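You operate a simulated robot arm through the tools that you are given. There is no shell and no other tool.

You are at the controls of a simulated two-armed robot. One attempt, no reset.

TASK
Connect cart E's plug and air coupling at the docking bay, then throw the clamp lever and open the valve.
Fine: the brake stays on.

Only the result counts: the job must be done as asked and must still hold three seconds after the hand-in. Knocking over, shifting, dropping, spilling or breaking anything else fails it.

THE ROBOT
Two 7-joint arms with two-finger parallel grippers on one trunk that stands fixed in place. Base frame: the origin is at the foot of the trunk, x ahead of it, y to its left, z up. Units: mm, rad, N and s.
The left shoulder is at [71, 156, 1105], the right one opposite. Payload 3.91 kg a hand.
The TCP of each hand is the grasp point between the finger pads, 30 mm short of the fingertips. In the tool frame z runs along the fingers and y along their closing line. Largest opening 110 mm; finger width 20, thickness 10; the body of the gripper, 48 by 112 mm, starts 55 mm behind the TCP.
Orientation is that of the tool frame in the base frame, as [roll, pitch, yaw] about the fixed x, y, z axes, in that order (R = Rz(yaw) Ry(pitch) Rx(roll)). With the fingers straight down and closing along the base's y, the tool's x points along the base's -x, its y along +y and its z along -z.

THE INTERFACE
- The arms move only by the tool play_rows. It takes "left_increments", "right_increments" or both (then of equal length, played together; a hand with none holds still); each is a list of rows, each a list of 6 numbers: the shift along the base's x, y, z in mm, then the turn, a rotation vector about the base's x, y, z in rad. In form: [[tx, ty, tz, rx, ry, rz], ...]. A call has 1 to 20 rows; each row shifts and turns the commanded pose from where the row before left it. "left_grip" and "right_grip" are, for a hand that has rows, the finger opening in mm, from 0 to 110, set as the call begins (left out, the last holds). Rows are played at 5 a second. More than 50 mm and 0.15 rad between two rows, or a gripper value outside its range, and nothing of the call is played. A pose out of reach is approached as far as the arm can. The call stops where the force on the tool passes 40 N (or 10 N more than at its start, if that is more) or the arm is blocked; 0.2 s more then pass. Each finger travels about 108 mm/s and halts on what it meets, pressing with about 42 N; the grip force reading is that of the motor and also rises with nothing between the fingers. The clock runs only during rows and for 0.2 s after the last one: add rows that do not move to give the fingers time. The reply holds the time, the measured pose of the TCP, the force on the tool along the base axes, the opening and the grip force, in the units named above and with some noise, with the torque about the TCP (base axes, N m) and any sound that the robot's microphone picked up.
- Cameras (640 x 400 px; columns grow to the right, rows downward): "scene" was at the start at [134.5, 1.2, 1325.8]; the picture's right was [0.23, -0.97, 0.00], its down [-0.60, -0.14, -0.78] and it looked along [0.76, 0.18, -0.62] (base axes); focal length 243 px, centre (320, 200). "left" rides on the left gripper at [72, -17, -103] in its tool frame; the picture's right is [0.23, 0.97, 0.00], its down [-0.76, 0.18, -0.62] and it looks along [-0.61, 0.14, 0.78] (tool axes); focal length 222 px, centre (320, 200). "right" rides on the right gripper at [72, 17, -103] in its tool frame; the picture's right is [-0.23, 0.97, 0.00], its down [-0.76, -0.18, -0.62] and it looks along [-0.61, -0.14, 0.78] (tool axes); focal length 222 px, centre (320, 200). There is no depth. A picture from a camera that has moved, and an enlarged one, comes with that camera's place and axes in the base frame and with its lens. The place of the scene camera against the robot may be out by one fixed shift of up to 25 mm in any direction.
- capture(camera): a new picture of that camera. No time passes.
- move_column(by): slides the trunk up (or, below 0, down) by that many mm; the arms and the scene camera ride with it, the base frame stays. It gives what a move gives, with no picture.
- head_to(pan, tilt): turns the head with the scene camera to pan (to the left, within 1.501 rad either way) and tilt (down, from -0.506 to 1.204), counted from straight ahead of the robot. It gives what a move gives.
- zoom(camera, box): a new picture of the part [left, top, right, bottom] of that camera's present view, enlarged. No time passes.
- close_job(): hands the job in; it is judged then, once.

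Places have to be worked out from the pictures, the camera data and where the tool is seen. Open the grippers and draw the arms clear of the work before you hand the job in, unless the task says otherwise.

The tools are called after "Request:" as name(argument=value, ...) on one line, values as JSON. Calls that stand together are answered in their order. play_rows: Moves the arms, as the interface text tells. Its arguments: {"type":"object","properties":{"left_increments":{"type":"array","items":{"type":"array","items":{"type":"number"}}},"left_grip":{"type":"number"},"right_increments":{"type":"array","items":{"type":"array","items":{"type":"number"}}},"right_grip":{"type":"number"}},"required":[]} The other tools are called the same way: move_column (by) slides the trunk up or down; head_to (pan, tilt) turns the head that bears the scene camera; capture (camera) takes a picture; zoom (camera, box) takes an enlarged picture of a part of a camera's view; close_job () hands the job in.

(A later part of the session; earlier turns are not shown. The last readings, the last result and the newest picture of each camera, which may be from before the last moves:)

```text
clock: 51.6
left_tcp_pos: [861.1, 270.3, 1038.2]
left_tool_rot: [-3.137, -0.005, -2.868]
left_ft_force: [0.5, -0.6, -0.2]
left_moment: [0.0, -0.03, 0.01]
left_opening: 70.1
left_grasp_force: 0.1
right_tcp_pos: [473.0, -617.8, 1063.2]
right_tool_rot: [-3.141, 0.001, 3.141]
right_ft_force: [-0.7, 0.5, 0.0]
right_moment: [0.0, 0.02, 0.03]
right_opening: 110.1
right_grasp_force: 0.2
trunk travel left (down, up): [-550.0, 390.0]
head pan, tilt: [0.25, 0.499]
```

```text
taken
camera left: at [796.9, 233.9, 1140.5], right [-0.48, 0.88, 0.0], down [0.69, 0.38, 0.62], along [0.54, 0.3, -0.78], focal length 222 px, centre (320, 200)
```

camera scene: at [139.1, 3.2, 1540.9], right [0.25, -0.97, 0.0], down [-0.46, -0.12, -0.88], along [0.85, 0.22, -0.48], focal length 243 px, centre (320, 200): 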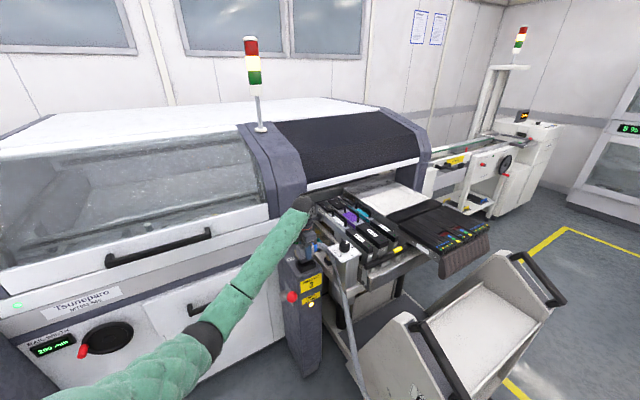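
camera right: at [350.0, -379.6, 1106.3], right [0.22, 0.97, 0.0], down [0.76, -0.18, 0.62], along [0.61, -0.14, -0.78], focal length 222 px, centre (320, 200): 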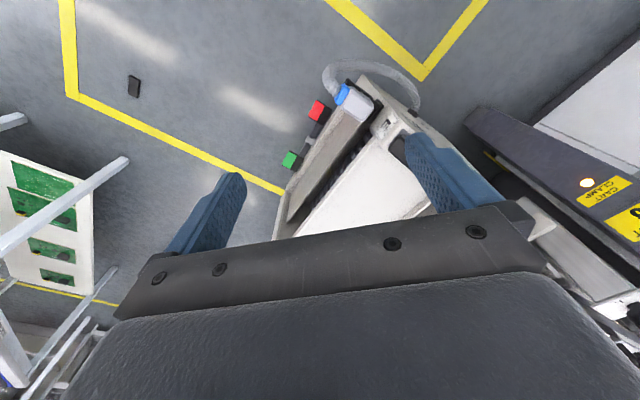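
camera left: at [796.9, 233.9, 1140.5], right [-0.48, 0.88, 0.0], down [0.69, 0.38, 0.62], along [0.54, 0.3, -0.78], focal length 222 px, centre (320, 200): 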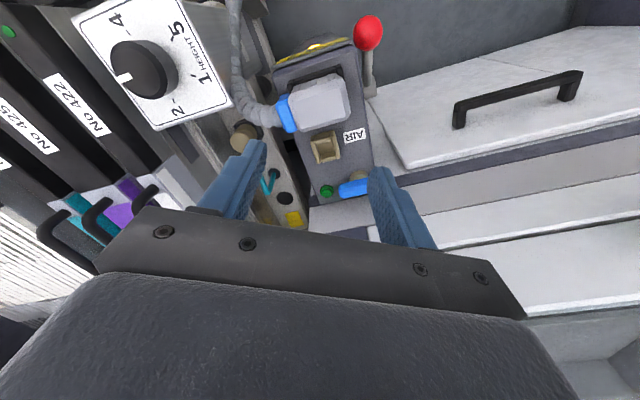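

From here the feeder loop handles look close to the coupler, so I want their positions before descending. I zoom on that area and then take a second viewpoint slightly forward.

Request:
zoom(camera="left", box=[20, 90, 320, 270])

Request:
play_rows(left_increments=[[20, -15, 5, 0, 0, 0], [20, -15, 5, 0, 0, 0], [20, -15, 5, 0, 0, 0]])

Request:
zoom(camera="left", box=[20, 50, 320, 240])

Request:
capture(camera="left")

```text
2.13 times, centred on (170, 180) of left
camera zoom: at [796.9, 233.9, 1140.5], right [-0.48, 0.88, 0.0], down [0.69, 0.38, 0.62], along [0.54, 0.3, -0.78], focal length 474 px, centre (640, 243)
```

zoom: 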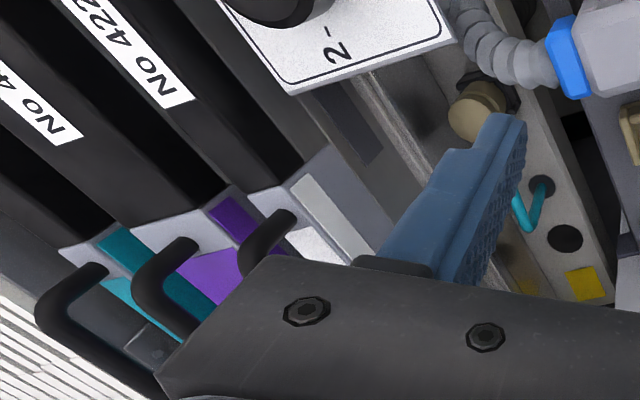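

```text
clock: 52.4
left_tcp_pos: [922.4, 225.1, 1052.5]
left_tool_rot: [-3.139, -0.003, -2.869]
left_ft_force: [-0.7, 0.4, 0.6]
left_moment: [-0.02, 0.0, -0.02]
left_opening: 69.9
left_grasp_force: 0.0
right_tcp_pos: [474.3, -617.8, 1061.1]
right_tool_rot: [3.139, 0.0, 3.141]
right_ft_force: [0.5, -1.0, 0.2]
right_moment: [-0.03, 0.0, -0.05]
right_opening: 110.2
right_grasp_force: 0.1
trunk travel left (down, up): [-550.0, 390.0]
head pan, tilt: [0.25, 0.499]
```

```text
2.11 times, centred on (170, 145) of left
camera zoom: at [857.9, 188.5, 1155.6], right [-0.48, 0.88, 0.0], down [0.69, 0.38, 0.62], along [0.54, 0.3, -0.78], focal length 468 px, centre (636, 316)
```

zoom: 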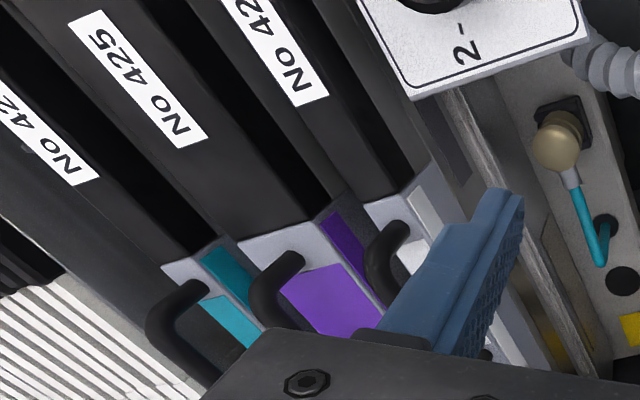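

```text
taken
camera left: at [857.9, 188.5, 1155.6], right [-0.48, 0.88, 0.0], down [0.69, 0.38, 0.62], along [0.54, 0.3, -0.78], focal length 222 px, centre (320, 200)
```

left: 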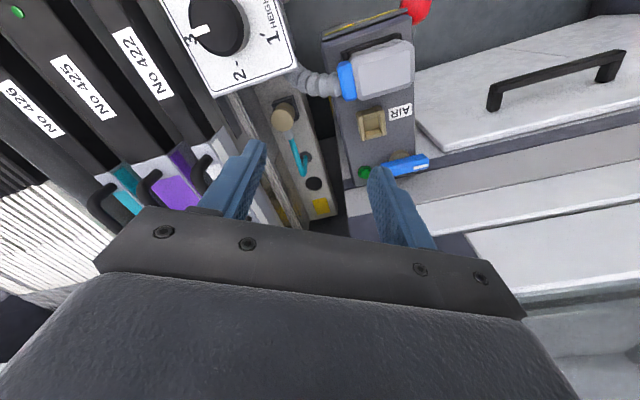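

The dial pointer is confirmed at 3. Triangulation puts the coupler top at (993,195,798), the feeder 422 handle at about (1036,131,915), and the feeder wall some 50 mm to the coupler's right. I zoom closer on the coupler to see its hose direction and the gap.

Request:
zoom(camera="left", box=[210, 70, 338, 150])

Request:
zoom(camera="left", box=[255, 85, 319, 125])

Request:
zoom(camera="scene", box=[300, 165, 380, 230])

```text
5.00 times, centred on (274, 110) of left
camera zoom: at [857.9, 188.5, 1155.6], right [-0.48, 0.88, 0.0], down [0.69, 0.38, 0.62], along [0.54, 0.3, -0.78], focal length 1111 px, centre (550, 650)
```

zoom: 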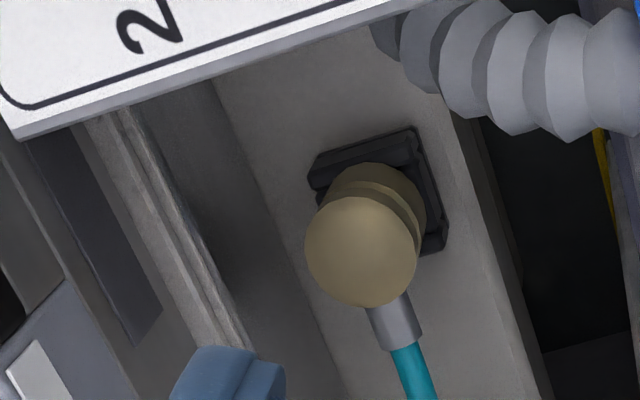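

```text
10.00 times, centred on (287, 105) of left
camera zoom: at [857.9, 188.5, 1155.6], right [-0.48, 0.88, 0.0], down [0.69, 0.38, 0.62], along [0.54, 0.3, -0.78], focal length 2221 px, centre (650, 1150)
```

zoom: 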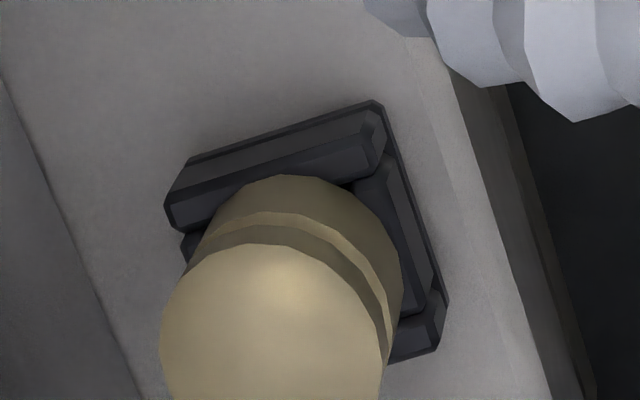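

```text
6.15 times, centred on (340, 198) of scene
camera zoom: at [139.2, 2.3, 1340.8], right [0.25, -0.97, 0.0], down [-0.46, -0.12, -0.88], along [0.85, 0.22, -0.48], focal length 1494 px, centre (197, 215)
```

zoom: 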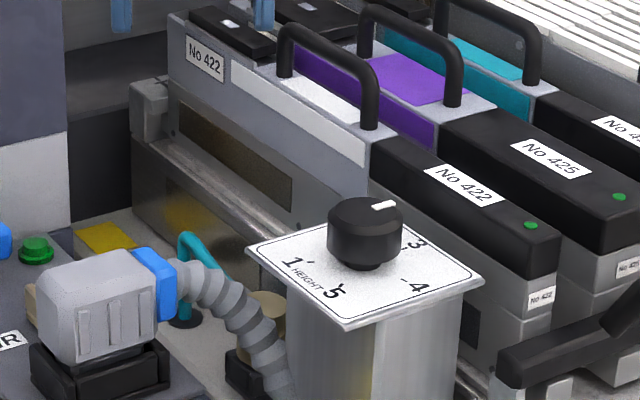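

The hose leaves the coupler straight inward (+p), the feeder wall is about 56 mm to its right, and the dial plate edge is 70 mm in front. The safest grasp closes left-right with the wrist camera on the inward side (yaw 45°), so I test whether the wrist can turn there, staying high.

Request:
play_rows(left_increments=[[0, 0, 0, 0, 0, -0.146], [0, 0, 0, 0, 0, -0.146], [0, 0, 0, 0, 0, -0.146], [0, 0, 0, 0, 0, -0.146], [0, 0, 0, 0, 0, -0.146], [0, 0, 0, 0, 0, -0.146], [0, 0, 0, 0, 0, -0.146], [0, 0, 0, 0, 0, -0.146], [0, 0, 0, 0, 0, -0.146], [0, 0, 0, 0, 0, -0.146], [0, 0, 0, 0, 0, -0.146], [0, 0, 0, 0, 0, -0.146], [0, 0, 0, 0, 0, -0.146], [0, 0, 0, 0, 0, -0.146], [0, 0, 0, 0, 0, -0.146], [0, 0, 0, 0, 0, -0.146], [0, 0, 0, 0, 0, -0.146], [0, 0, 0, 0, 0, -0.146]])

```text
clock: 56.2
left_tcp_pos: [922.1, 225.5, 1051.2]
left_tool_rot: [-3.137, -0.001, 0.781]
left_ft_force: [0.3, -0.3, -0.5]
left_moment: [0.0, -0.02, -0.01]
left_opening: 70.2
left_grasp_force: 0.0
right_tcp_pos: [473.4, -618.6, 1062.6]
right_tool_rot: [-3.141, -0.001, -3.141]
right_ft_force: [-0.7, 0.2, 1.1]
right_moment: [-0.03, 0.01, 0.04]
right_opening: 110.1
right_grasp_force: 0.1
trunk travel left (down, up): [-550.0, 390.0]
head pan, tilt: [0.25, 0.499]
```

The wrist reaches yaw 45°. Now I test how far out the arm gets by moving above the coupler at about z 985.

Request:
play_rows(left_increments=[[24, -10, -22, 0, 0, 0.004], [24, -10, -22, 0, 0, 0], [23, -10, -22, 0, 0, 0], [0, 0, 0, 0, 0, 0]])

Request:
capture(camera="left")

Request:
zoom(camera="scene", box=[270, 130, 400, 230])

```text
clock: 57.2
left_tcp_pos: [992.0, 195.8, 986.4]
left_tool_rot: [-3.139, -0.004, 0.789]
left_ft_force: [-1.3, -0.2, -0.1]
left_moment: [-0.01, -0.01, -0.01]
left_opening: 70.0
left_grasp_force: 0.1
right_tcp_pos: [473.0, -617.5, 1063.5]
right_tool_rot: [-3.141, 0.0, 3.141]
right_ft_force: [0.7, -0.3, -1.1]
right_moment: [-0.01, -0.04, 0.04]
right_opening: 109.8
right_grasp_force: 0.0
trunk travel left (down, up): [-550.0, 390.0]
head pan, tilt: [0.25, 0.499]
```

```text
taken
camera left: at [1031.5, 258.5, 1089.3], right [0.85, -0.53, 0.0], down [-0.41, -0.67, 0.62], along [-0.33, -0.53, -0.78], focal length 222 px, centre (320, 200)
```

left: 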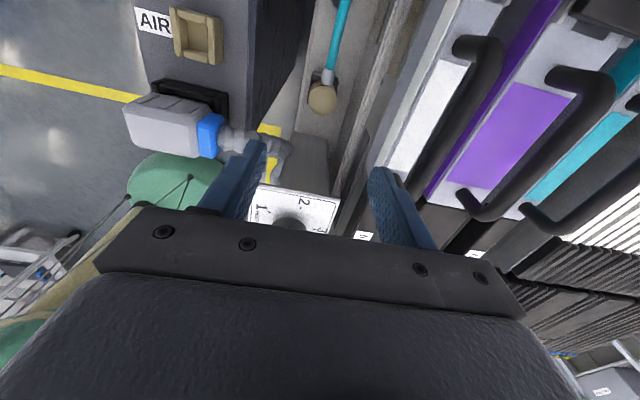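

```text
4.00 times, centred on (335, 180) of scene
camera zoom: at [138.1, 3.8, 1341.0], right [0.25, -0.97, 0.0], down [-0.46, -0.12, -0.88], along [0.85, 0.22, -0.48], focal length 971 px, centre (260, 280)
```

zoom: 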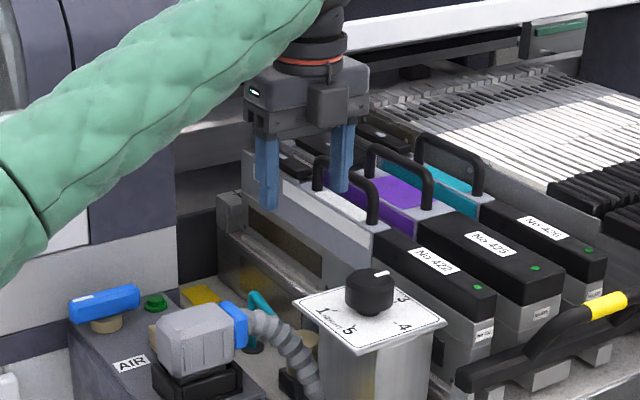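

The arm reaches above the coupler with the tool straight down. This view refines the coupler top to (995.4,195.3,793). I zoom in on the coupler and the feeder edge to check side clearance.

Request:
zoom(camera="left", box=[250, 20, 480, 200])

Request:
zoom(camera="left", box=[280, 50, 376, 125])

```text
2.22 times, centred on (365, 110) of left
camera zoom: at [1031.5, 258.5, 1089.3], right [0.85, -0.53, 0.0], down [-0.41, -0.67, 0.62], along [-0.33, -0.53, -0.78], focal length 494 px, centre (220, 400)
```

zoom: 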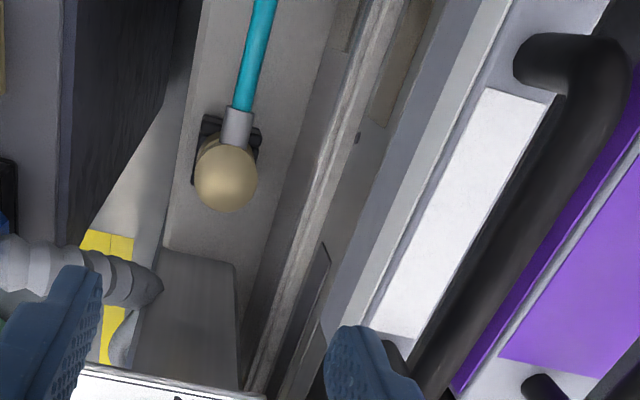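

```text
5.33 times, centred on (328, 88) of left
camera zoom: at [1031.5, 258.5, 1089.3], right [0.85, -0.53, 0.0], down [-0.41, -0.67, 0.62], along [-0.33, -0.53, -0.78], focal length 1185 px, centre (277, 800)
```

zoom: 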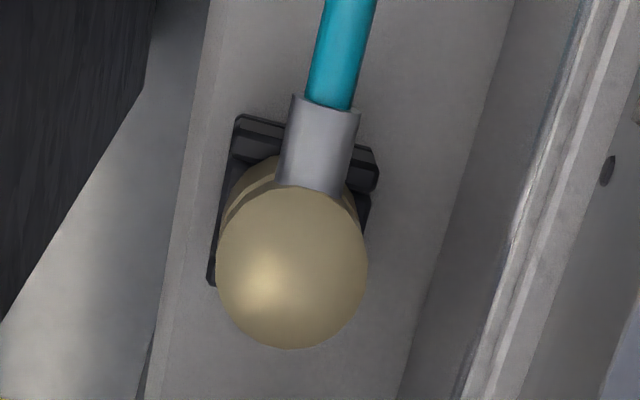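

Feeder clearance looks sufficient (about 60-80 mm to the side), so a straight-down descent works. I narrow the opening to 56, centre on (994.5,193) and descend to z≈880 to re-check.

Request:
play_rows(left_increments=[[2.5, -2.8, -35, 0, 0, 0], [0, 0, -35, 0, 0, 0], [0, 0, -35, 0, 0, 0], [0, 0, 0, 0, 0, 0]], left_grip=56)

Request:
zoom(camera="left", box=[240, 60, 400, 180])

Request:
zoom(camera="scene", box=[270, 130, 400, 230])

Request:
capture(camera="scene")

```text
clock: 58.2
left_tcp_pos: [993.5, 189.9, 882.6]
left_tool_rot: [-3.139, -0.003, 0.789]
left_ft_force: [-0.3, -0.2, 0.1]
left_moment: [-0.03, 0.0, 0.03]
left_opening: 56.0
left_grasp_force: 0.1
right_tcp_pos: [474.5, -618.3, 1063.2]
right_tool_rot: [-3.141, 0.0, 3.141]
right_ft_force: [-0.3, 0.5, 1.3]
right_moment: [-0.02, -0.02, 0.01]
right_opening: 109.8
right_grasp_force: 0.1
trunk travel left (down, up): [-550.0, 390.0]
head pan, tilt: [0.25, 0.499]
```

```text
3.33 times, centred on (320, 120) of left
camera zoom: at [1033.6, 253.9, 985.1], right [0.85, -0.53, 0.0], down [-0.41, -0.67, 0.62], along [-0.33, -0.53, -0.78], focal length 740 px, centre (320, 467)
```

zoom: 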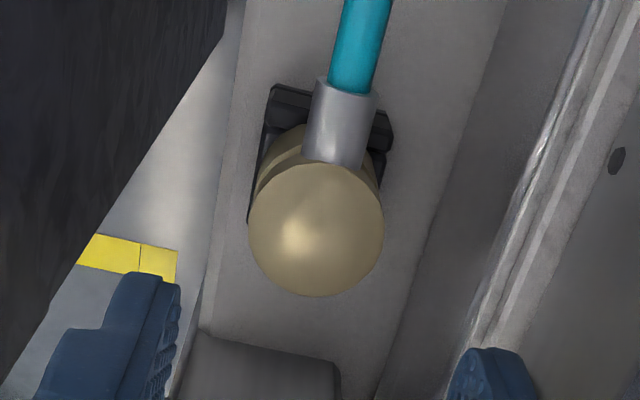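

```text
4.00 times, centred on (335, 180) of scene
camera zoom: at [138.2, 3.1, 1341.0], right [0.25, -0.97, 0.0], down [-0.46, -0.12, -0.88], along [0.85, 0.22, -0.48], focal length 971 px, centre (260, 280)
```

zoom: 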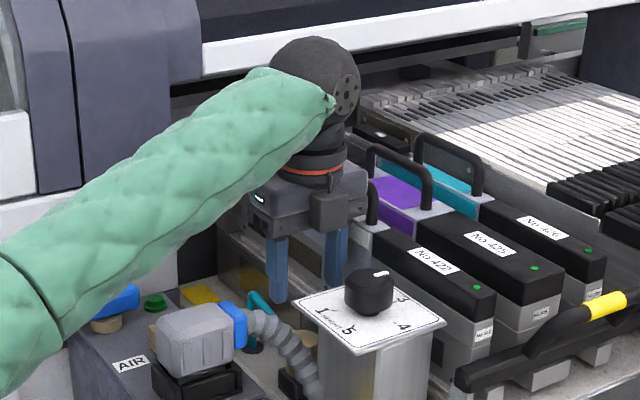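

```text
taken
camera scene: at [138.2, 3.1, 1341.0], right [0.25, -0.97, 0.0], down [-0.46, -0.12, -0.88], along [0.85, 0.22, -0.48], focal length 243 px, centre (320, 200)
```

scene: 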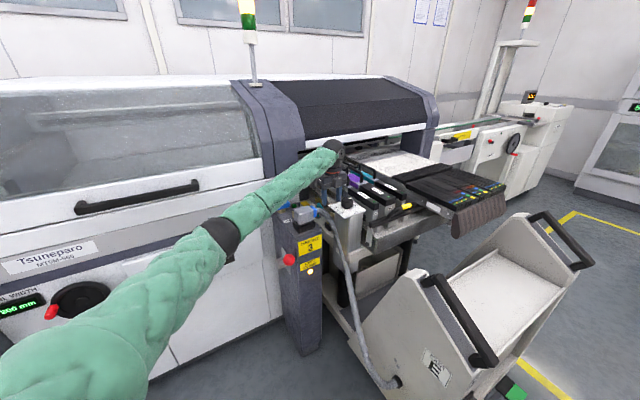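

The coupler top refines to (993.5,191,790) and the hand is centred on it. The forearm is well above the plug. I descend to TCP z≈794 and close on the coupler.

Request:
play_rows(left_increments=[[0, 0.8, -30, 0, 0, 0], [0, 0, -30, 0, 0, 0], [0, 0, -15, 0, 0, 0], [0, 0, -8, 0, 0, 0], [0, 0, -5, 0, 0, 0], [0, 0, 0, 0, 0, 0]])

Request:
zoom(camera="left", box=[200, 20, 440, 200])

Request:
zoom(camera="scene", box=[270, 150, 390, 240])

```text
clock: 58.6
left_tcp_pos: [995.5, 189.8, 866.6]
left_tool_rot: [3.128, -0.007, 0.785]
left_ft_force: [-8.0, -3.2, 15.9]
left_moment: [-0.67, -0.82, -0.55]
left_opening: 56.0
left_grasp_force: 0.1
right_tcp_pos: [474.1, -617.2, 1061.8]
right_tool_rot: [3.139, 0.001, -3.139]
right_ft_force: [0.5, 0.3, -0.5]
right_moment: [0.01, 0.04, -0.03]
right_opening: 110.0
right_grasp_force: 0.0
trunk travel left (down, up): [-550.0, 390.0]
head pan, tilt: [0.25, 0.499]
stopped in row 2 (left hand): the force on the tool passed its limit at 58 N (the readings are from after the stop); the commanded pose is now the measured one
```

```text
2.22 times, centred on (320, 110) of left
camera zoom: at [1034.7, 252.6, 970.2], right [0.85, -0.53, 0.01], down [-0.42, -0.66, 0.62], along [-0.32, -0.53, -0.78], focal length 494 px, centre (320, 400)
```

zoom: 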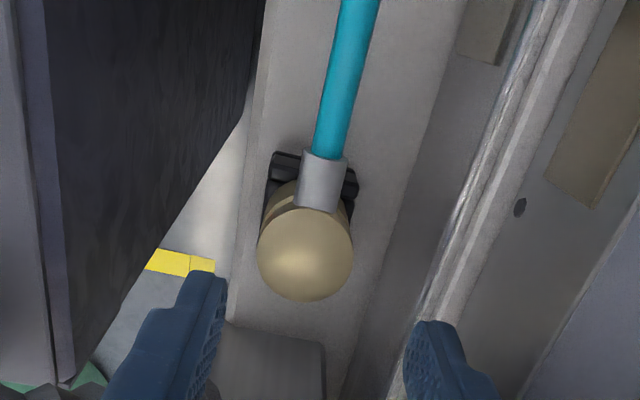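

```text
4.44 times, centred on (330, 195) of scene
camera zoom: at [138.2, 3.1, 1341.1], right [0.25, -0.97, 0.0], down [-0.46, -0.12, -0.88], along [0.85, 0.22, -0.48], focal length 1079 px, centre (276, 222)
```

zoom: 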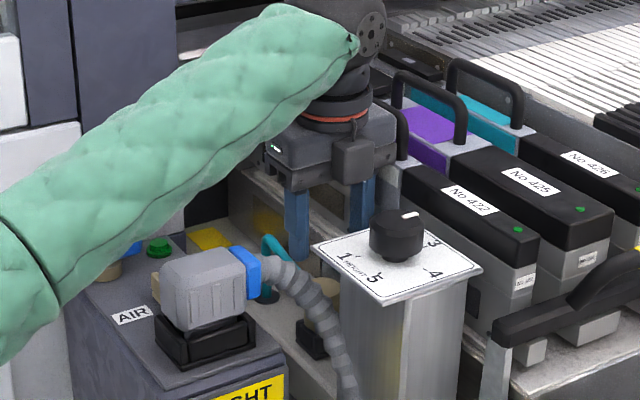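

The call stopped at z≈866: the torque shows the right end of the gripper body resting on feeder 422's loop handle. I back straight up 30 mm, then tilt the hand 8° so that its body leans away from the handle.

Request:
play_rows(left_increments=[[0, 0, 15, 0, 0, 0], [0, 0, 20, 0, 0, 0], [0, 0, 0, -0.093, -0.083, 0], [0, 0, 0, 0, 0, 0]])

Request:
capture(camera="left")

Request:
zoom(camera="scene", box=[300, 130, 400, 220])

```text
clock: 59.6
left_tcp_pos: [997.3, 189.6, 898.3]
left_tool_rot: [3.006, 0.0, 0.787]
left_ft_force: [0.1, -0.1, 0.7]
left_moment: [0.0, 0.0, -0.02]
left_opening: 55.9
left_grasp_force: 0.0
right_tcp_pos: [473.8, -617.7, 1062.2]
right_tool_rot: [3.139, -0.002, 3.14]
right_ft_force: [0.5, 0.8, -0.5]
right_moment: [0.01, 0.01, -0.01]
right_opening: 109.9
right_grasp_force: 0.1
trunk travel left (down, up): [-550.0, 390.0]
head pan, tilt: [0.25, 0.499]
```

```text
taken
camera left: at [1026.6, 262.3, 998.5], right [0.84, -0.52, 0.13], down [-0.47, -0.6, 0.64], along [-0.26, -0.6, -0.76], focal length 222 px, centre (320, 200)
```

left: 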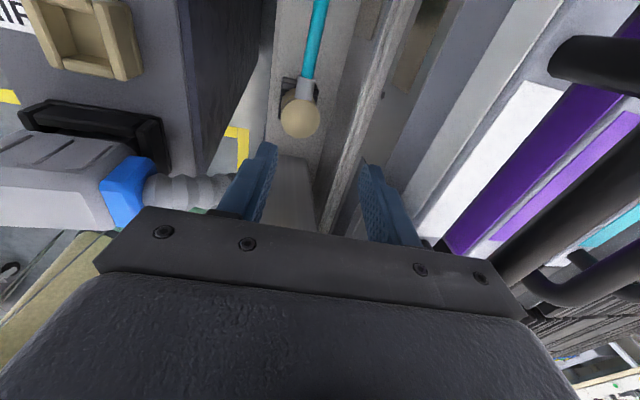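

```text
4.44 times, centred on (350, 175) of scene
camera zoom: at [138.7, 2.1, 1340.9], right [0.25, -0.97, 0.0], down [-0.46, -0.12, -0.88], along [0.85, 0.22, -0.48], focal length 1079 px, centre (187, 311)
```

zoom: 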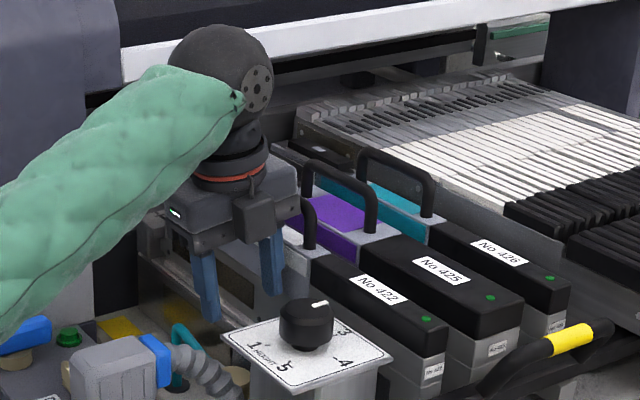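

The handle looks undisturbed: its bar runs at about q=-638 and I had been slightly off-centre toward it. I reduce the tilt to 5°, re-centre on the coupler and descend in smaller steps.

Request:
play_rows(left_increments=[[-4.6, 3.5, 0, 0.037, 0.037, 0], [0, 0, -15, 0, 0, 0], [0, 0, -15, 0, 0, 0], [0, 0, -12, 0, 0, 0], [0, 0, -10, 0, 0, 0], [0, 0, 0, 0, 0, 0]])

Request:
capture(camera="left")

```text
clock: 61.0
left_tcp_pos: [991.4, 194.2, 846.6]
left_tool_rot: [3.059, 0.0, 0.786]
left_ft_force: [0.6, -0.7, -0.2]
left_moment: [-0.03, 0.0, 0.01]
left_opening: 56.0
left_grasp_force: 0.0
right_tcp_pos: [473.7, -618.2, 1062.4]
right_tool_rot: [-3.141, -0.001, 3.142]
right_ft_force: [-0.5, -0.4, -0.4]
right_moment: [0.01, 0.03, -0.01]
right_opening: 110.0
right_grasp_force: 0.1
trunk travel left (down, up): [-550.0, 390.0]
head pan, tilt: [0.25, 0.499]
```

```text
taken
camera left: at [1025.2, 263.1, 947.6], right [0.85, -0.52, 0.08], down [-0.45, -0.63, 0.64], along [-0.28, -0.58, -0.77], focal length 222 px, centre (320, 200)
```

left: 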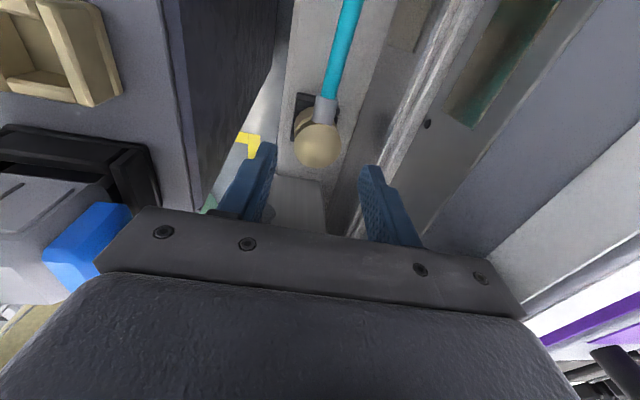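

It passed the handle height without contact. I continue down to TCP z≈802.

Request:
play_rows(left_increments=[[1.5, 0, -12, 0, 0, 0], [0, 0, -12, 0, 0, 0], [0, 0, -10, 0, 0, 0], [0, 0, -8, 0, 0, 0], [0, 0, -2, 0, 0, 0], [0, 0, 0, 0, 0, 0]])

Request:
capture(camera="left")

Request:
zoom(camera="scene", box=[290, 150, 390, 230])

```text
clock: 62.4
left_tcp_pos: [993.2, 194.0, 802.4]
left_tool_rot: [3.061, 0.002, 0.786]
left_ft_force: [-0.8, 0.5, 0.0]
left_moment: [-0.02, 0.03, 0.0]
left_opening: 55.7
left_grasp_force: 0.0
right_tcp_pos: [473.1, -617.3, 1062.9]
right_tool_rot: [-3.141, 0.001, 3.142]
right_ft_force: [0.3, 0.0, -0.7]
right_moment: [0.01, 0.0, 0.02]
right_opening: 110.1
right_grasp_force: 0.0
trunk travel left (down, up): [-550.0, 390.0]
head pan, tilt: [0.25, 0.499]
```

```text
taken
camera left: at [1027.0, 263.5, 903.4], right [0.85, -0.52, 0.08], down [-0.45, -0.63, 0.64], along [-0.28, -0.58, -0.77], focal length 222 px, centre (320, 200)
```

left: 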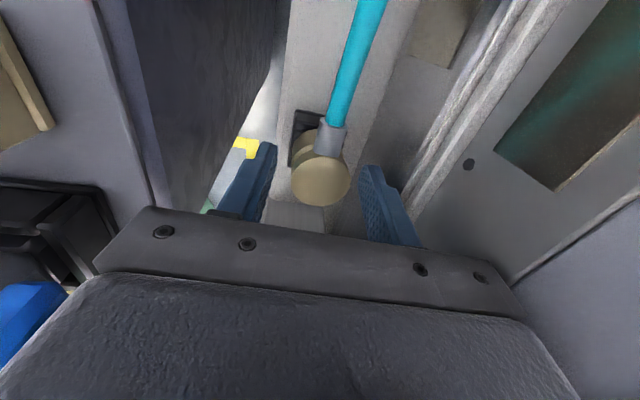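

```text
5.00 times, centred on (340, 190) of scene
camera zoom: at [138.8, 3.2, 1340.9], right [0.25, -0.97, 0.0], down [-0.46, -0.12, -0.88], along [0.85, 0.22, -0.48], focal length 1214 px, centre (220, 250)
```

zoom: 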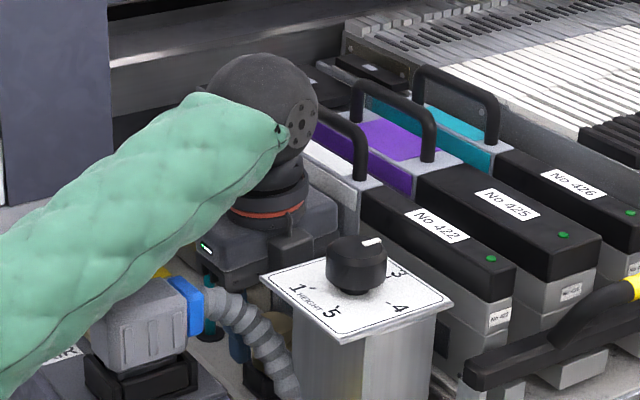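

The coupler is between the fingers and there is no contact. I close the gripper.

Request:
play_rows(left_increments=[[0, 0, 0, 0, 0, 0], [0, 0, 0, 0, 0, 0], [0, 0, 0, 0, 0, 0], [0, 0, 0, 0, 0, 0]], left_grip=20)

Request:
zoom(camera="left", box=[220, 60, 420, 220])

```text
clock: 63.4
left_tcp_pos: [992.3, 196.7, 802.7]
left_tool_rot: [3.06, 0.002, 0.789]
left_ft_force: [-11.3, 7.3, -0.5]
left_moment: [0.48, 0.77, -0.04]
left_opening: 35.3
left_grasp_force: 42.4
right_tcp_pos: [474.0, -618.3, 1063.8]
right_tool_rot: [3.139, -0.001, 3.14]
right_ft_force: [0.4, -0.6, 0.8]
right_moment: [0.03, 0.01, -0.01]
right_opening: 110.0
right_grasp_force: 0.0
trunk travel left (down, up): [-550.0, 390.0]
head pan, tilt: [0.25, 0.499]
```

```text
2.50 times, centred on (320, 140) of left
camera zoom: at [1026.4, 264.8, 903.4], right [0.85, -0.52, 0.08], down [-0.45, -0.63, 0.64], along [-0.28, -0.58, -0.77], focal length 555 px, centre (320, 350)
```

zoom: 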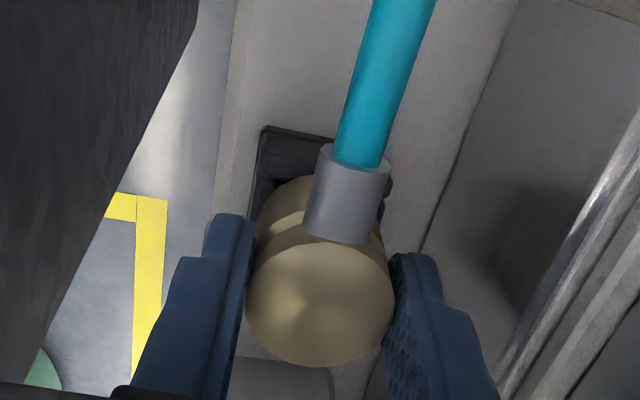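

Gripped at 35.3 mm, with some side load (about 13 N) and a torque from the tilt. I relieve these with a 2 mm shift left and about 2° less tilt, then check the readings.

Request:
play_rows(left_increments=[[-0.7, 0.7, 0, 0.015, 0.015, 0], [-0.7, 0.7, 0, 0.015, 0.015, 0], [0, 0, 0, 0, 0, 0]])

```text
clock: 64.2
left_tcp_pos: [991.5, 196.1, 802.2]
left_tool_rot: [3.101, 0.0, 0.787]
left_ft_force: [-0.6, 0.5, -0.1]
left_moment: [0.03, -0.01, 0.0]
left_opening: 35.0
left_grasp_force: 41.7
right_tcp_pos: [474.5, -618.1, 1062.3]
right_tool_rot: [3.141, 0.001, 3.141]
right_ft_force: [0.8, -0.3, 0.1]
right_moment: [-0.01, 0.0, 0.02]
right_opening: 110.1
right_grasp_force: 0.0
trunk travel left (down, up): [-550.0, 390.0]
head pan, tilt: [0.25, 0.499]
```

The side load and torque are now near zero. I lift slowly.

Request:
play_rows(left_increments=[[0, 0, 2, 0, 0, 0], [0, 0, 3, 0, 0, 0], [0, 0, 4, 0, 0, 0], [0, 0, 6, 0, 0, 0], [0, 0, 10, 0, 0, 0], [0, 0, 0, 0, 0, 0]])

Request:
zoom(camera="left", box=[200, 20, 440, 220])

```text
clock: 65.6
left_tcp_pos: [991.4, 196.3, 827.2]
left_tool_rot: [3.103, 0.002, 0.787]
left_ft_force: [-0.2, 0.4, -1.6]
left_moment: [0.0, 0.0, 0.03]
left_opening: 35.2
left_grasp_force: 42.2
right_tcp_pos: [474.2, -617.8, 1062.4]
right_tool_rot: [-3.14, -0.001, -3.141]
right_ft_force: [-0.2, 0.1, 0.4]
right_moment: [-0.03, -0.01, 0.01]
right_opening: 109.7
right_grasp_force: 0.2
trunk travel left (down, up): [-550.0, 390.0]
head pan, tilt: [0.25, 0.499]
```

```text
2.00 times, centred on (320, 120) of left
camera zoom: at [1028.9, 261.6, 929.4], right [0.85, -0.53, 0.04], down [-0.43, -0.65, 0.63], along [-0.31, -0.55, -0.78], focal length 444 px, centre (320, 360)
```

zoom: 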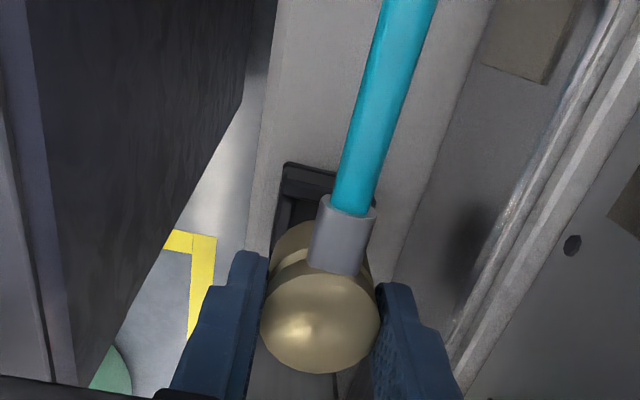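

The coupler is out of its seat, weighing about 1.6 N. I lift to z≈925, straighten the hand, and carry the coupler over the AIR port, which I place at about (924.5,314) with its rim near z 821.

Request:
play_rows(left_increments=[[0, 0, 20, 0, 0, 0], [0, 0, 25, 0, 0, 0], [0, 0, 27, 0, 0, 0], [0, 0, 26, 0, 0, 0], [0, 0, 0, 0.0275, 0.0275, 0], [-16.5, 30, 0, 0, 0, 0], [-16.5, 30, 0, 0, 0, 0], [-16.5, 30, 0, 0, 0, 0], [-16.3, 29.5, 0, 0, 0, 0], [0, 0, 0, 0, 0, 0]])

Request:
capture(camera="left")

Request:
zoom(camera="scene", box=[260, 150, 360, 230])

```text
clock: 67.8
left_tcp_pos: [927.9, 315.6, 927.2]
left_tool_rot: [-3.141, 0.001, 0.786]
left_ft_force: [-0.1, 0.2, -1.5]
left_moment: [0.02, -0.02, 0.01]
left_opening: 35.2
left_grasp_force: 41.9
right_tcp_pos: [474.9, -618.1, 1061.1]
right_tool_rot: [3.14, 0.002, -3.139]
right_ft_force: [-0.3, 0.5, -0.1]
right_moment: [0.0, 0.0, 0.0]
right_opening: 109.9
right_grasp_force: 0.1
trunk travel left (down, up): [-550.0, 390.0]
head pan, tilt: [0.25, 0.499]
```

```text
taken
camera left: at [966.1, 377.6, 1029.3], right [0.85, -0.53, 0.0], down [-0.41, -0.66, 0.62], along [-0.33, -0.53, -0.78], focal length 222 px, centre (320, 200)
```

left: 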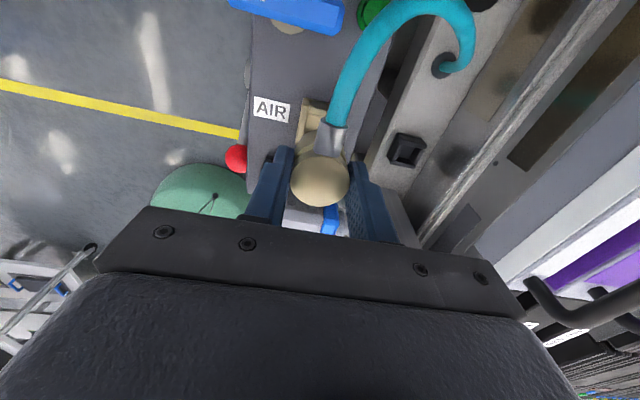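

```text
5.00 times, centred on (310, 190) of scene
camera zoom: at [139.3, 2.5, 1340.8], right [0.25, -0.97, 0.0], down [-0.46, -0.12, -0.88], along [0.85, 0.22, -0.48], focal length 1214 px, centre (370, 250)
```

zoom: 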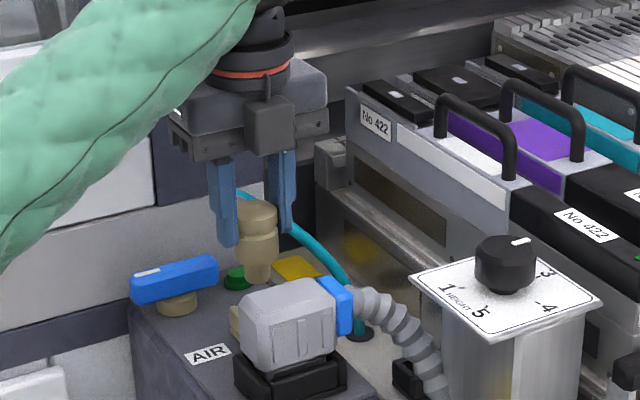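

The coupler hangs above the AIR port; its narrower spigot shows in the scene view. I zoom in from both cameras to align it.

Request:
zoom(camera="left", box=[270, 80, 370, 160])

Request:
zoom(camera="scene", box=[280, 180, 320, 215])

```text
5.00 times, centred on (320, 120) of left
camera zoom: at [966.1, 377.6, 1029.3], right [0.85, -0.53, 0.0], down [-0.41, -0.66, 0.62], along [-0.33, -0.53, -0.78], focal length 1111 px, centre (320, 600)
```

zoom: 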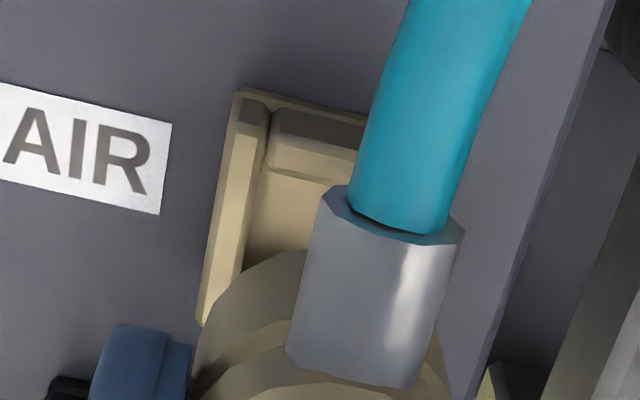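

```text
11.43 times, centred on (300, 198) of scene
camera zoom: at [139.3, 2.5, 1340.8], right [0.25, -0.97, 0.0], down [-0.46, -0.12, -0.88], along [0.85, 0.22, -0.48], focal length 2774 px, centre (549, 229)
```

zoom: 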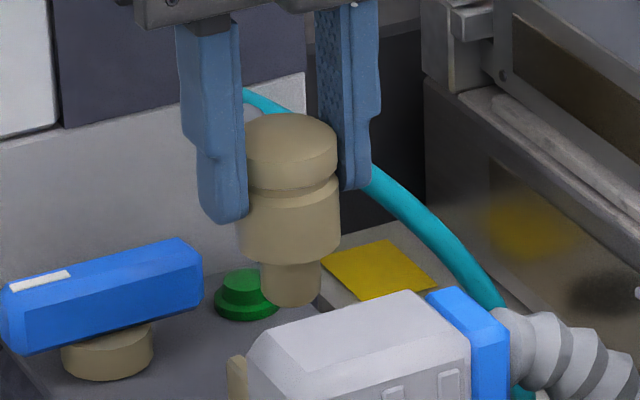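

From this view the AIR port's outer left edge and length put its centre at p≈874.8, q≈-432.3, within 2-3 mm of the coupler. I make a small correction and lower gently.

Request:
play_rows(left_increments=[[-2, 0, -10, 0, 0, 0], [0, 0, -10, 0, 0, 0], [0, 0, -4, 0, 0, 0], [0, 0, -3, 0, 0, 0], [0, 0, -2, 0, 0, 0], [0, 0, -2, 0, 0, 0], [0, 0, -2, 0, 0, 0], [0, 0, -2, 0, 0, 0], [0, 0, 0, 0, 0, 0]])

Request:
zoom(camera="left", box=[270, 80, 370, 160])

Request:
zoom(camera="scene", box=[280, 180, 320, 215])

```text
clock: 69.8
left_tcp_pos: [925.2, 315.6, 890.9]
left_tool_rot: [-3.141, -0.001, 0.787]
left_ft_force: [-1.7, -1.1, -0.9]
left_moment: [-0.06, 0.03, 0.03]
left_opening: 35.0
left_grasp_force: 41.8
right_tcp_pos: [472.5, -618.0, 1062.4]
right_tool_rot: [3.141, -0.001, -3.141]
right_ft_force: [0.2, -0.5, -0.1]
right_moment: [-0.01, 0.0, -0.01]
right_opening: 109.8
right_grasp_force: 0.0
trunk travel left (down, up): [-550.0, 390.0]
head pan, tilt: [0.25, 0.499]
```

```text
5.00 times, centred on (320, 120) of left
camera zoom: at [963.8, 378.7, 993.6], right [0.85, -0.53, 0.0], down [-0.41, -0.66, 0.62], along [-0.33, -0.53, -0.78], focal length 1111 px, centre (320, 600)
```

zoom: 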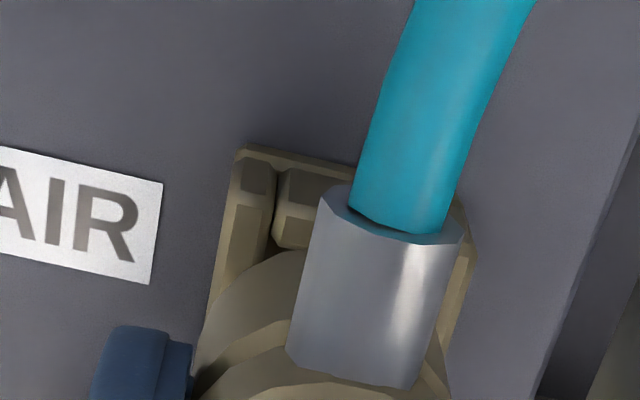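

```text
11.43 times, centred on (300, 198) of scene
camera zoom: at [138.8, 3.2, 1340.9], right [0.25, -0.97, 0.0], down [-0.46, -0.12, -0.88], along [0.85, 0.22, -0.48], focal length 2774 px, centre (549, 229)
```

zoom: 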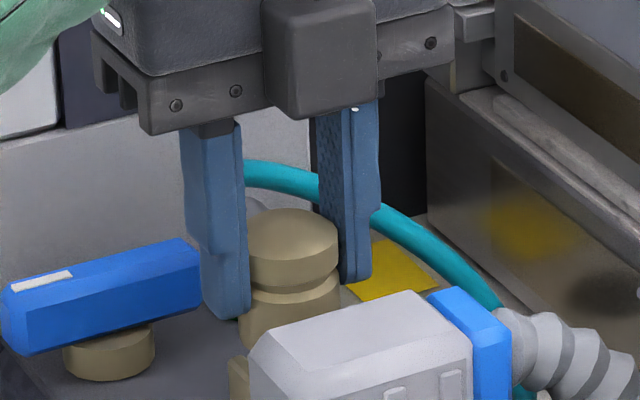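

The first light touch shows at z≈891, with a small push outward (-p). The left view suggests about 1.2 mm more to the right. I adjust by (0.2,-1.5) and keep lowering.

Request:
play_rows(left_increments=[[0.2, -1.5, 0, 0, 0, 0], [0, 0, -2, 0, 0, 0], [0, 0, -2, 0, 0, 0], [0, 0, -2, 0, 0, 0], [0, 0, 0, 0, 0, 0]])

```text
clock: 71.0
left_tcp_pos: [923.7, 315.1, 884.3]
left_tool_rot: [-3.14, 0.002, 0.788]
left_ft_force: [0.3, 0.1, -1.9]
left_moment: [0.0, 0.01, -0.02]
left_opening: 34.6
left_grasp_force: 41.8
right_tcp_pos: [474.3, -617.7, 1062.6]
right_tool_rot: [3.141, 0.0, -3.141]
right_ft_force: [0.4, -0.6, -0.5]
right_moment: [0.01, 0.0, 0.03]
right_opening: 109.9
right_grasp_force: 0.0
trunk travel left (down, up): [-550.0, 390.0]
head pan, tilt: [0.25, 0.499]
```

It moves freely at z 884. I continue down until it seats.

Request:
play_rows(left_increments=[[0, 0, -2, 0, 0, 0], [0, 0, -2, 0, 0, 0], [0, 0, -2, 0, 0, 0], [0, 0, -2, 0, 0, 0], [0, 0, -2, 0, 0, 0], [0, 0, 0, 0, 0, 0]])

Request:
zoom(camera="scene", box=[270, 180, 330, 225])

```text
clock: 72.4
left_tcp_pos: [923.7, 313.4, 879.0]
left_tool_rot: [3.138, -0.001, 0.787]
left_ft_force: [12.1, 3.2, 32.6]
left_moment: [-0.05, -0.69, 0.06]
left_opening: 35.2
left_grasp_force: 42.2
right_tcp_pos: [471.7, -618.8, 1063.6]
right_tool_rot: [3.139, 0.002, 3.141]
right_ft_force: [-0.4, -0.1, -0.7]
right_moment: [-0.04, -0.03, 0.07]
right_opening: 110.1
right_grasp_force: 0.1
trunk travel left (down, up): [-550.0, 390.0]
head pan, tilt: [0.25, 0.499]
```

```text
8.89 times, centred on (300, 202) of scene
camera zoom: at [136.6, 2.5, 1341.5], right [0.25, -0.97, 0.0], down [-0.46, -0.12, -0.88], along [0.85, 0.22, -0.48], focal length 2158 px, centre (498, 178)
```

zoom: 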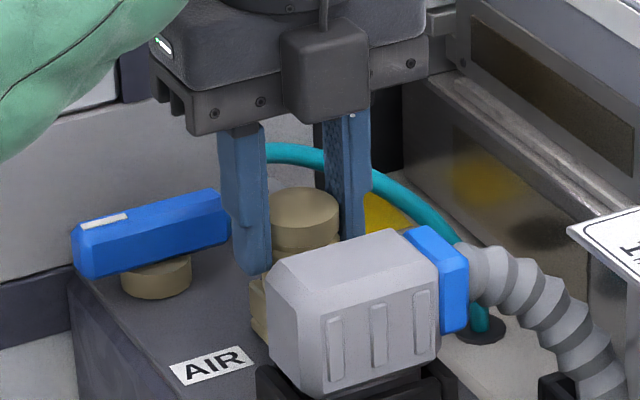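

It now bears axially through its centre at z≈879 with 33 N, so it has bottomed. I relieve the load, open and back up, then press the top with closed fingers to confirm.

Request:
play_rows(left_increments=[[1, 0.8, 4, 0, 0, 0], [0, 0, 0, 0, 0, 0]])

Request:
play_rows(left_increments=[[0, 0, 0, 0, 0, 0], [0, 0, 0, 0, 0, 0], [0, 0, 5, 0, 0, 0], [0, 0, 20, 0, 0, 0], [0, 0, 30, 0, 0, 0], [0, 0, 10, 0, 0, 0]], left_grip=54)

Request:
zoom(camera="scene", box=[270, 180, 330, 225])

Request:
capture(camera="left")

```text
clock: 73.0
left_tcp_pos: [924.0, 314.6, 879.1]
left_tool_rot: [-3.14, 0.001, 0.787]
left_ft_force: [-3.6, -1.6, 10.3]
left_moment: [-0.13, 0.27, -0.01]
left_opening: 35.1
left_grasp_force: 41.9
right_tcp_pos: [473.5, -618.6, 1063.3]
right_tool_rot: [3.14, 0.001, 3.14]
right_ft_force: [0.2, 0.5, 1.3]
right_moment: [0.01, 0.01, 0.01]
right_opening: 110.2
right_grasp_force: 0.1
trunk travel left (down, up): [-550.0, 390.0]
head pan, tilt: [0.25, 0.499]
```

```text
clock: 74.4
left_tcp_pos: [925.6, 315.1, 942.5]
left_tool_rot: [3.141, 0.002, 0.787]
left_ft_force: [-0.9, -0.1, 0.0]
left_moment: [0.01, -0.02, -0.01]
left_opening: 54.0
left_grasp_force: 0.1
right_tcp_pos: [473.6, -618.3, 1062.7]
right_tool_rot: [-3.141, 0.001, -3.141]
right_ft_force: [1.2, 0.6, 0.5]
right_moment: [0.02, 0.02, -0.01]
right_opening: 110.0
right_grasp_force: 0.1
trunk travel left (down, up): [-550.0, 390.0]
head pan, tilt: [0.25, 0.499]
```

```text
8.89 times, centred on (300, 202) of scene
camera zoom: at [138.8, 3.4, 1340.9], right [0.25, -0.97, 0.0], down [-0.46, -0.12, -0.88], along [0.85, 0.22, -0.48], focal length 2158 px, centre (498, 178)
```

zoom: 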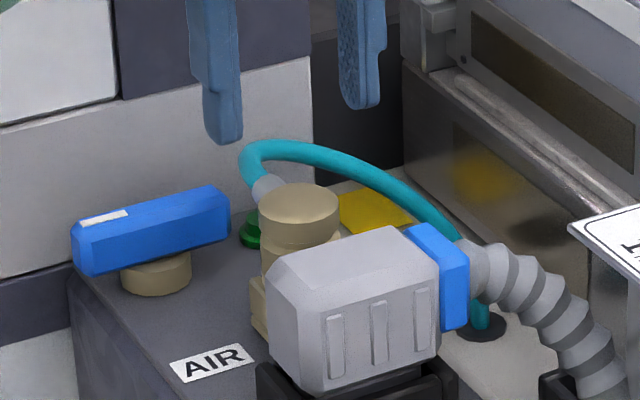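

```text
taken
camera left: at [965.5, 377.8, 1046.4], right [0.85, -0.53, 0.0], down [-0.41, -0.66, 0.62], along [-0.33, -0.53, -0.78], focal length 222 px, centre (320, 200)
```

left: 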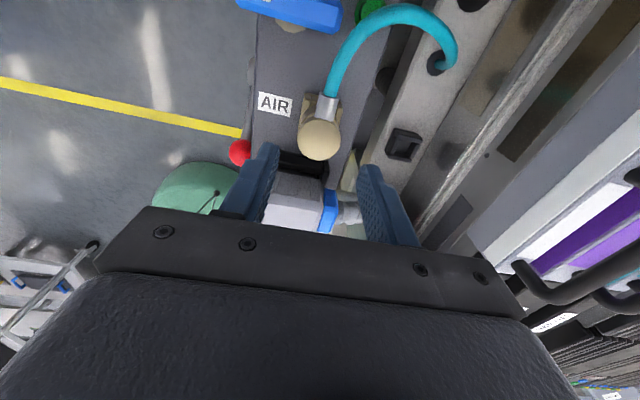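

The coupler stands upright in the AIR port. I press its top with closed fingers to make sure it is home.

Request:
play_rows(left_increments=[[-2, -2, 0, 0, 0, 0], [0, 0, 0, 0, 0, 0], [0, 0, -20, 0, 0, 0], [0, 0, -12, 0, 0, 0], [0, 0, -5, 0, 0, 0], [0, 0, -3, 0, 0, 0], [0, 0, -2, 0, 0, 0], [0, 0, -2, 0, 0, 0], [0, 0, -2, 0, 0, 0], [0, 0, -2, 0, 0, 0], [0, 0, -2, 0, 0, 0], [0, 0, -2, 0, 0, 0], [0, 0, -2, 0, 0, 0], [0, 0, -2, 0, 0, 0]], left_grip=0)

Request:
zoom(camera="scene", box=[270, 180, 330, 225])

```text
clock: 76.2
left_tcp_pos: [924.0, 311.8, 907.5]
left_tool_rot: [3.132, -0.006, 0.789]
left_ft_force: [-5.2, -3.1, 20.1]
left_moment: [-0.21, 0.3, -0.04]
left_opening: 0.0
left_grasp_force: 37.4
right_tcp_pos: [472.5, -619.1, 1063.0]
right_tool_rot: [3.14, 0.001, -3.141]
right_ft_force: [-0.2, 0.2, -0.5]
right_moment: [-0.01, 0.0, 0.02]
right_opening: 109.9
right_grasp_force: 0.0
trunk travel left (down, up): [-550.0, 390.0]
head pan, tilt: [0.25, 0.499]
stopped in row 9 (left hand): the force on the tool passed its limit at 43 N (the readings are from after the stop); the commanded pose is now the measured one
```

```text
8.89 times, centred on (300, 202) of scene
camera zoom: at [137.7, 2.8, 1340.9], right [0.25, -0.97, 0.0], down [-0.46, -0.12, -0.88], along [0.85, 0.22, -0.48], focal length 2158 px, centre (498, 178)
```

zoom: 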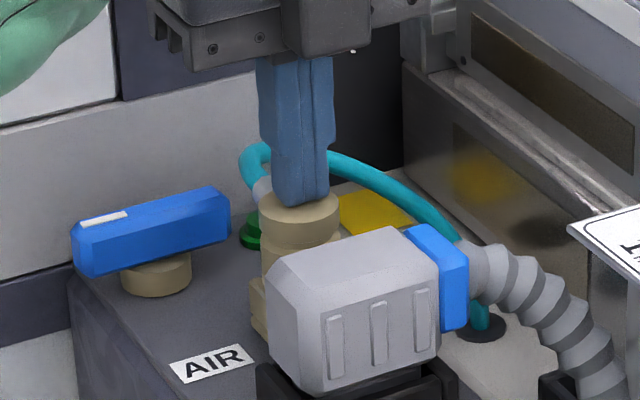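

The coupler top is firm at z≈877 and nothing moved, so it is fully seated. Next is the clamp lever: I raise the hand and look closely at the lever and its mount.

Request:
play_rows(left_increments=[[0, 0, 10, 0.004, 0.006, 0], [0, 0, 40, 0, 0, 0], [0, 0, 40, 0, 0, 0], [-20, 20, 20, 0, 0, 0]], left_grip=20)

Request:
zoom(camera="scene", box=[265, 220, 345, 300])

Request:
zoom(camera="scene", box=[275, 240, 315, 285])

```text
clock: 77.2
left_tcp_pos: [903.4, 332.6, 1014.2]
left_tool_rot: [-3.14, 0.001, 0.788]
left_ft_force: [0.2, -0.2, 0.4]
left_moment: [0.0, 0.0, 0.0]
left_opening: 20.2
left_grasp_force: 0.1
right_tcp_pos: [472.4, -617.1, 1065.4]
right_tool_rot: [3.141, 0.002, 3.138]
right_ft_force: [-0.7, -0.1, 0.9]
right_moment: [0.01, -0.01, -0.01]
right_opening: 109.9
right_grasp_force: 0.1
trunk travel left (down, up): [-550.0, 390.0]
head pan, tilt: [0.25, 0.499]
```

```text
5.00 times, centred on (305, 260) of scene
camera zoom: at [137.3, 4.4, 1341.0], right [0.25, -0.97, 0.0], down [-0.46, -0.12, -0.88], along [0.85, 0.22, -0.48], focal length 1214 px, centre (395, -100)
```

zoom: 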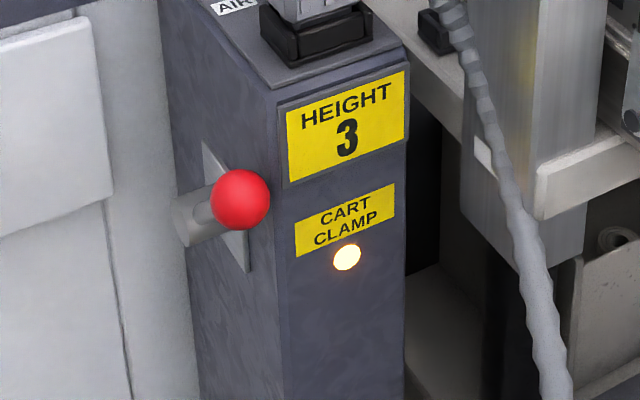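

```text
8.89 times, centred on (295, 262) of scene
camera zoom: at [137.3, 4.4, 1341.0], right [0.25, -0.97, 0.0], down [-0.46, -0.12, -0.88], along [0.85, 0.22, -0.48], focal length 2158 px, centre (542, -356)
```

zoom: 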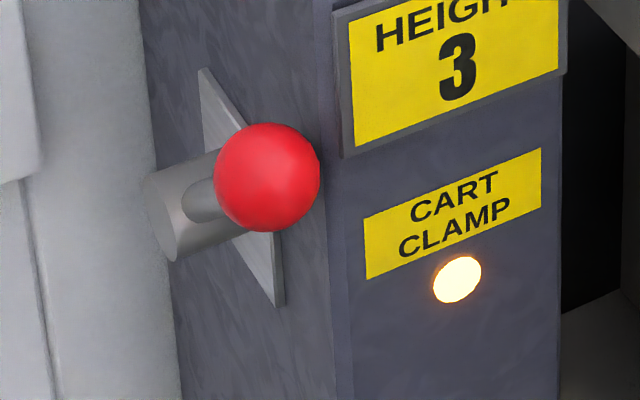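

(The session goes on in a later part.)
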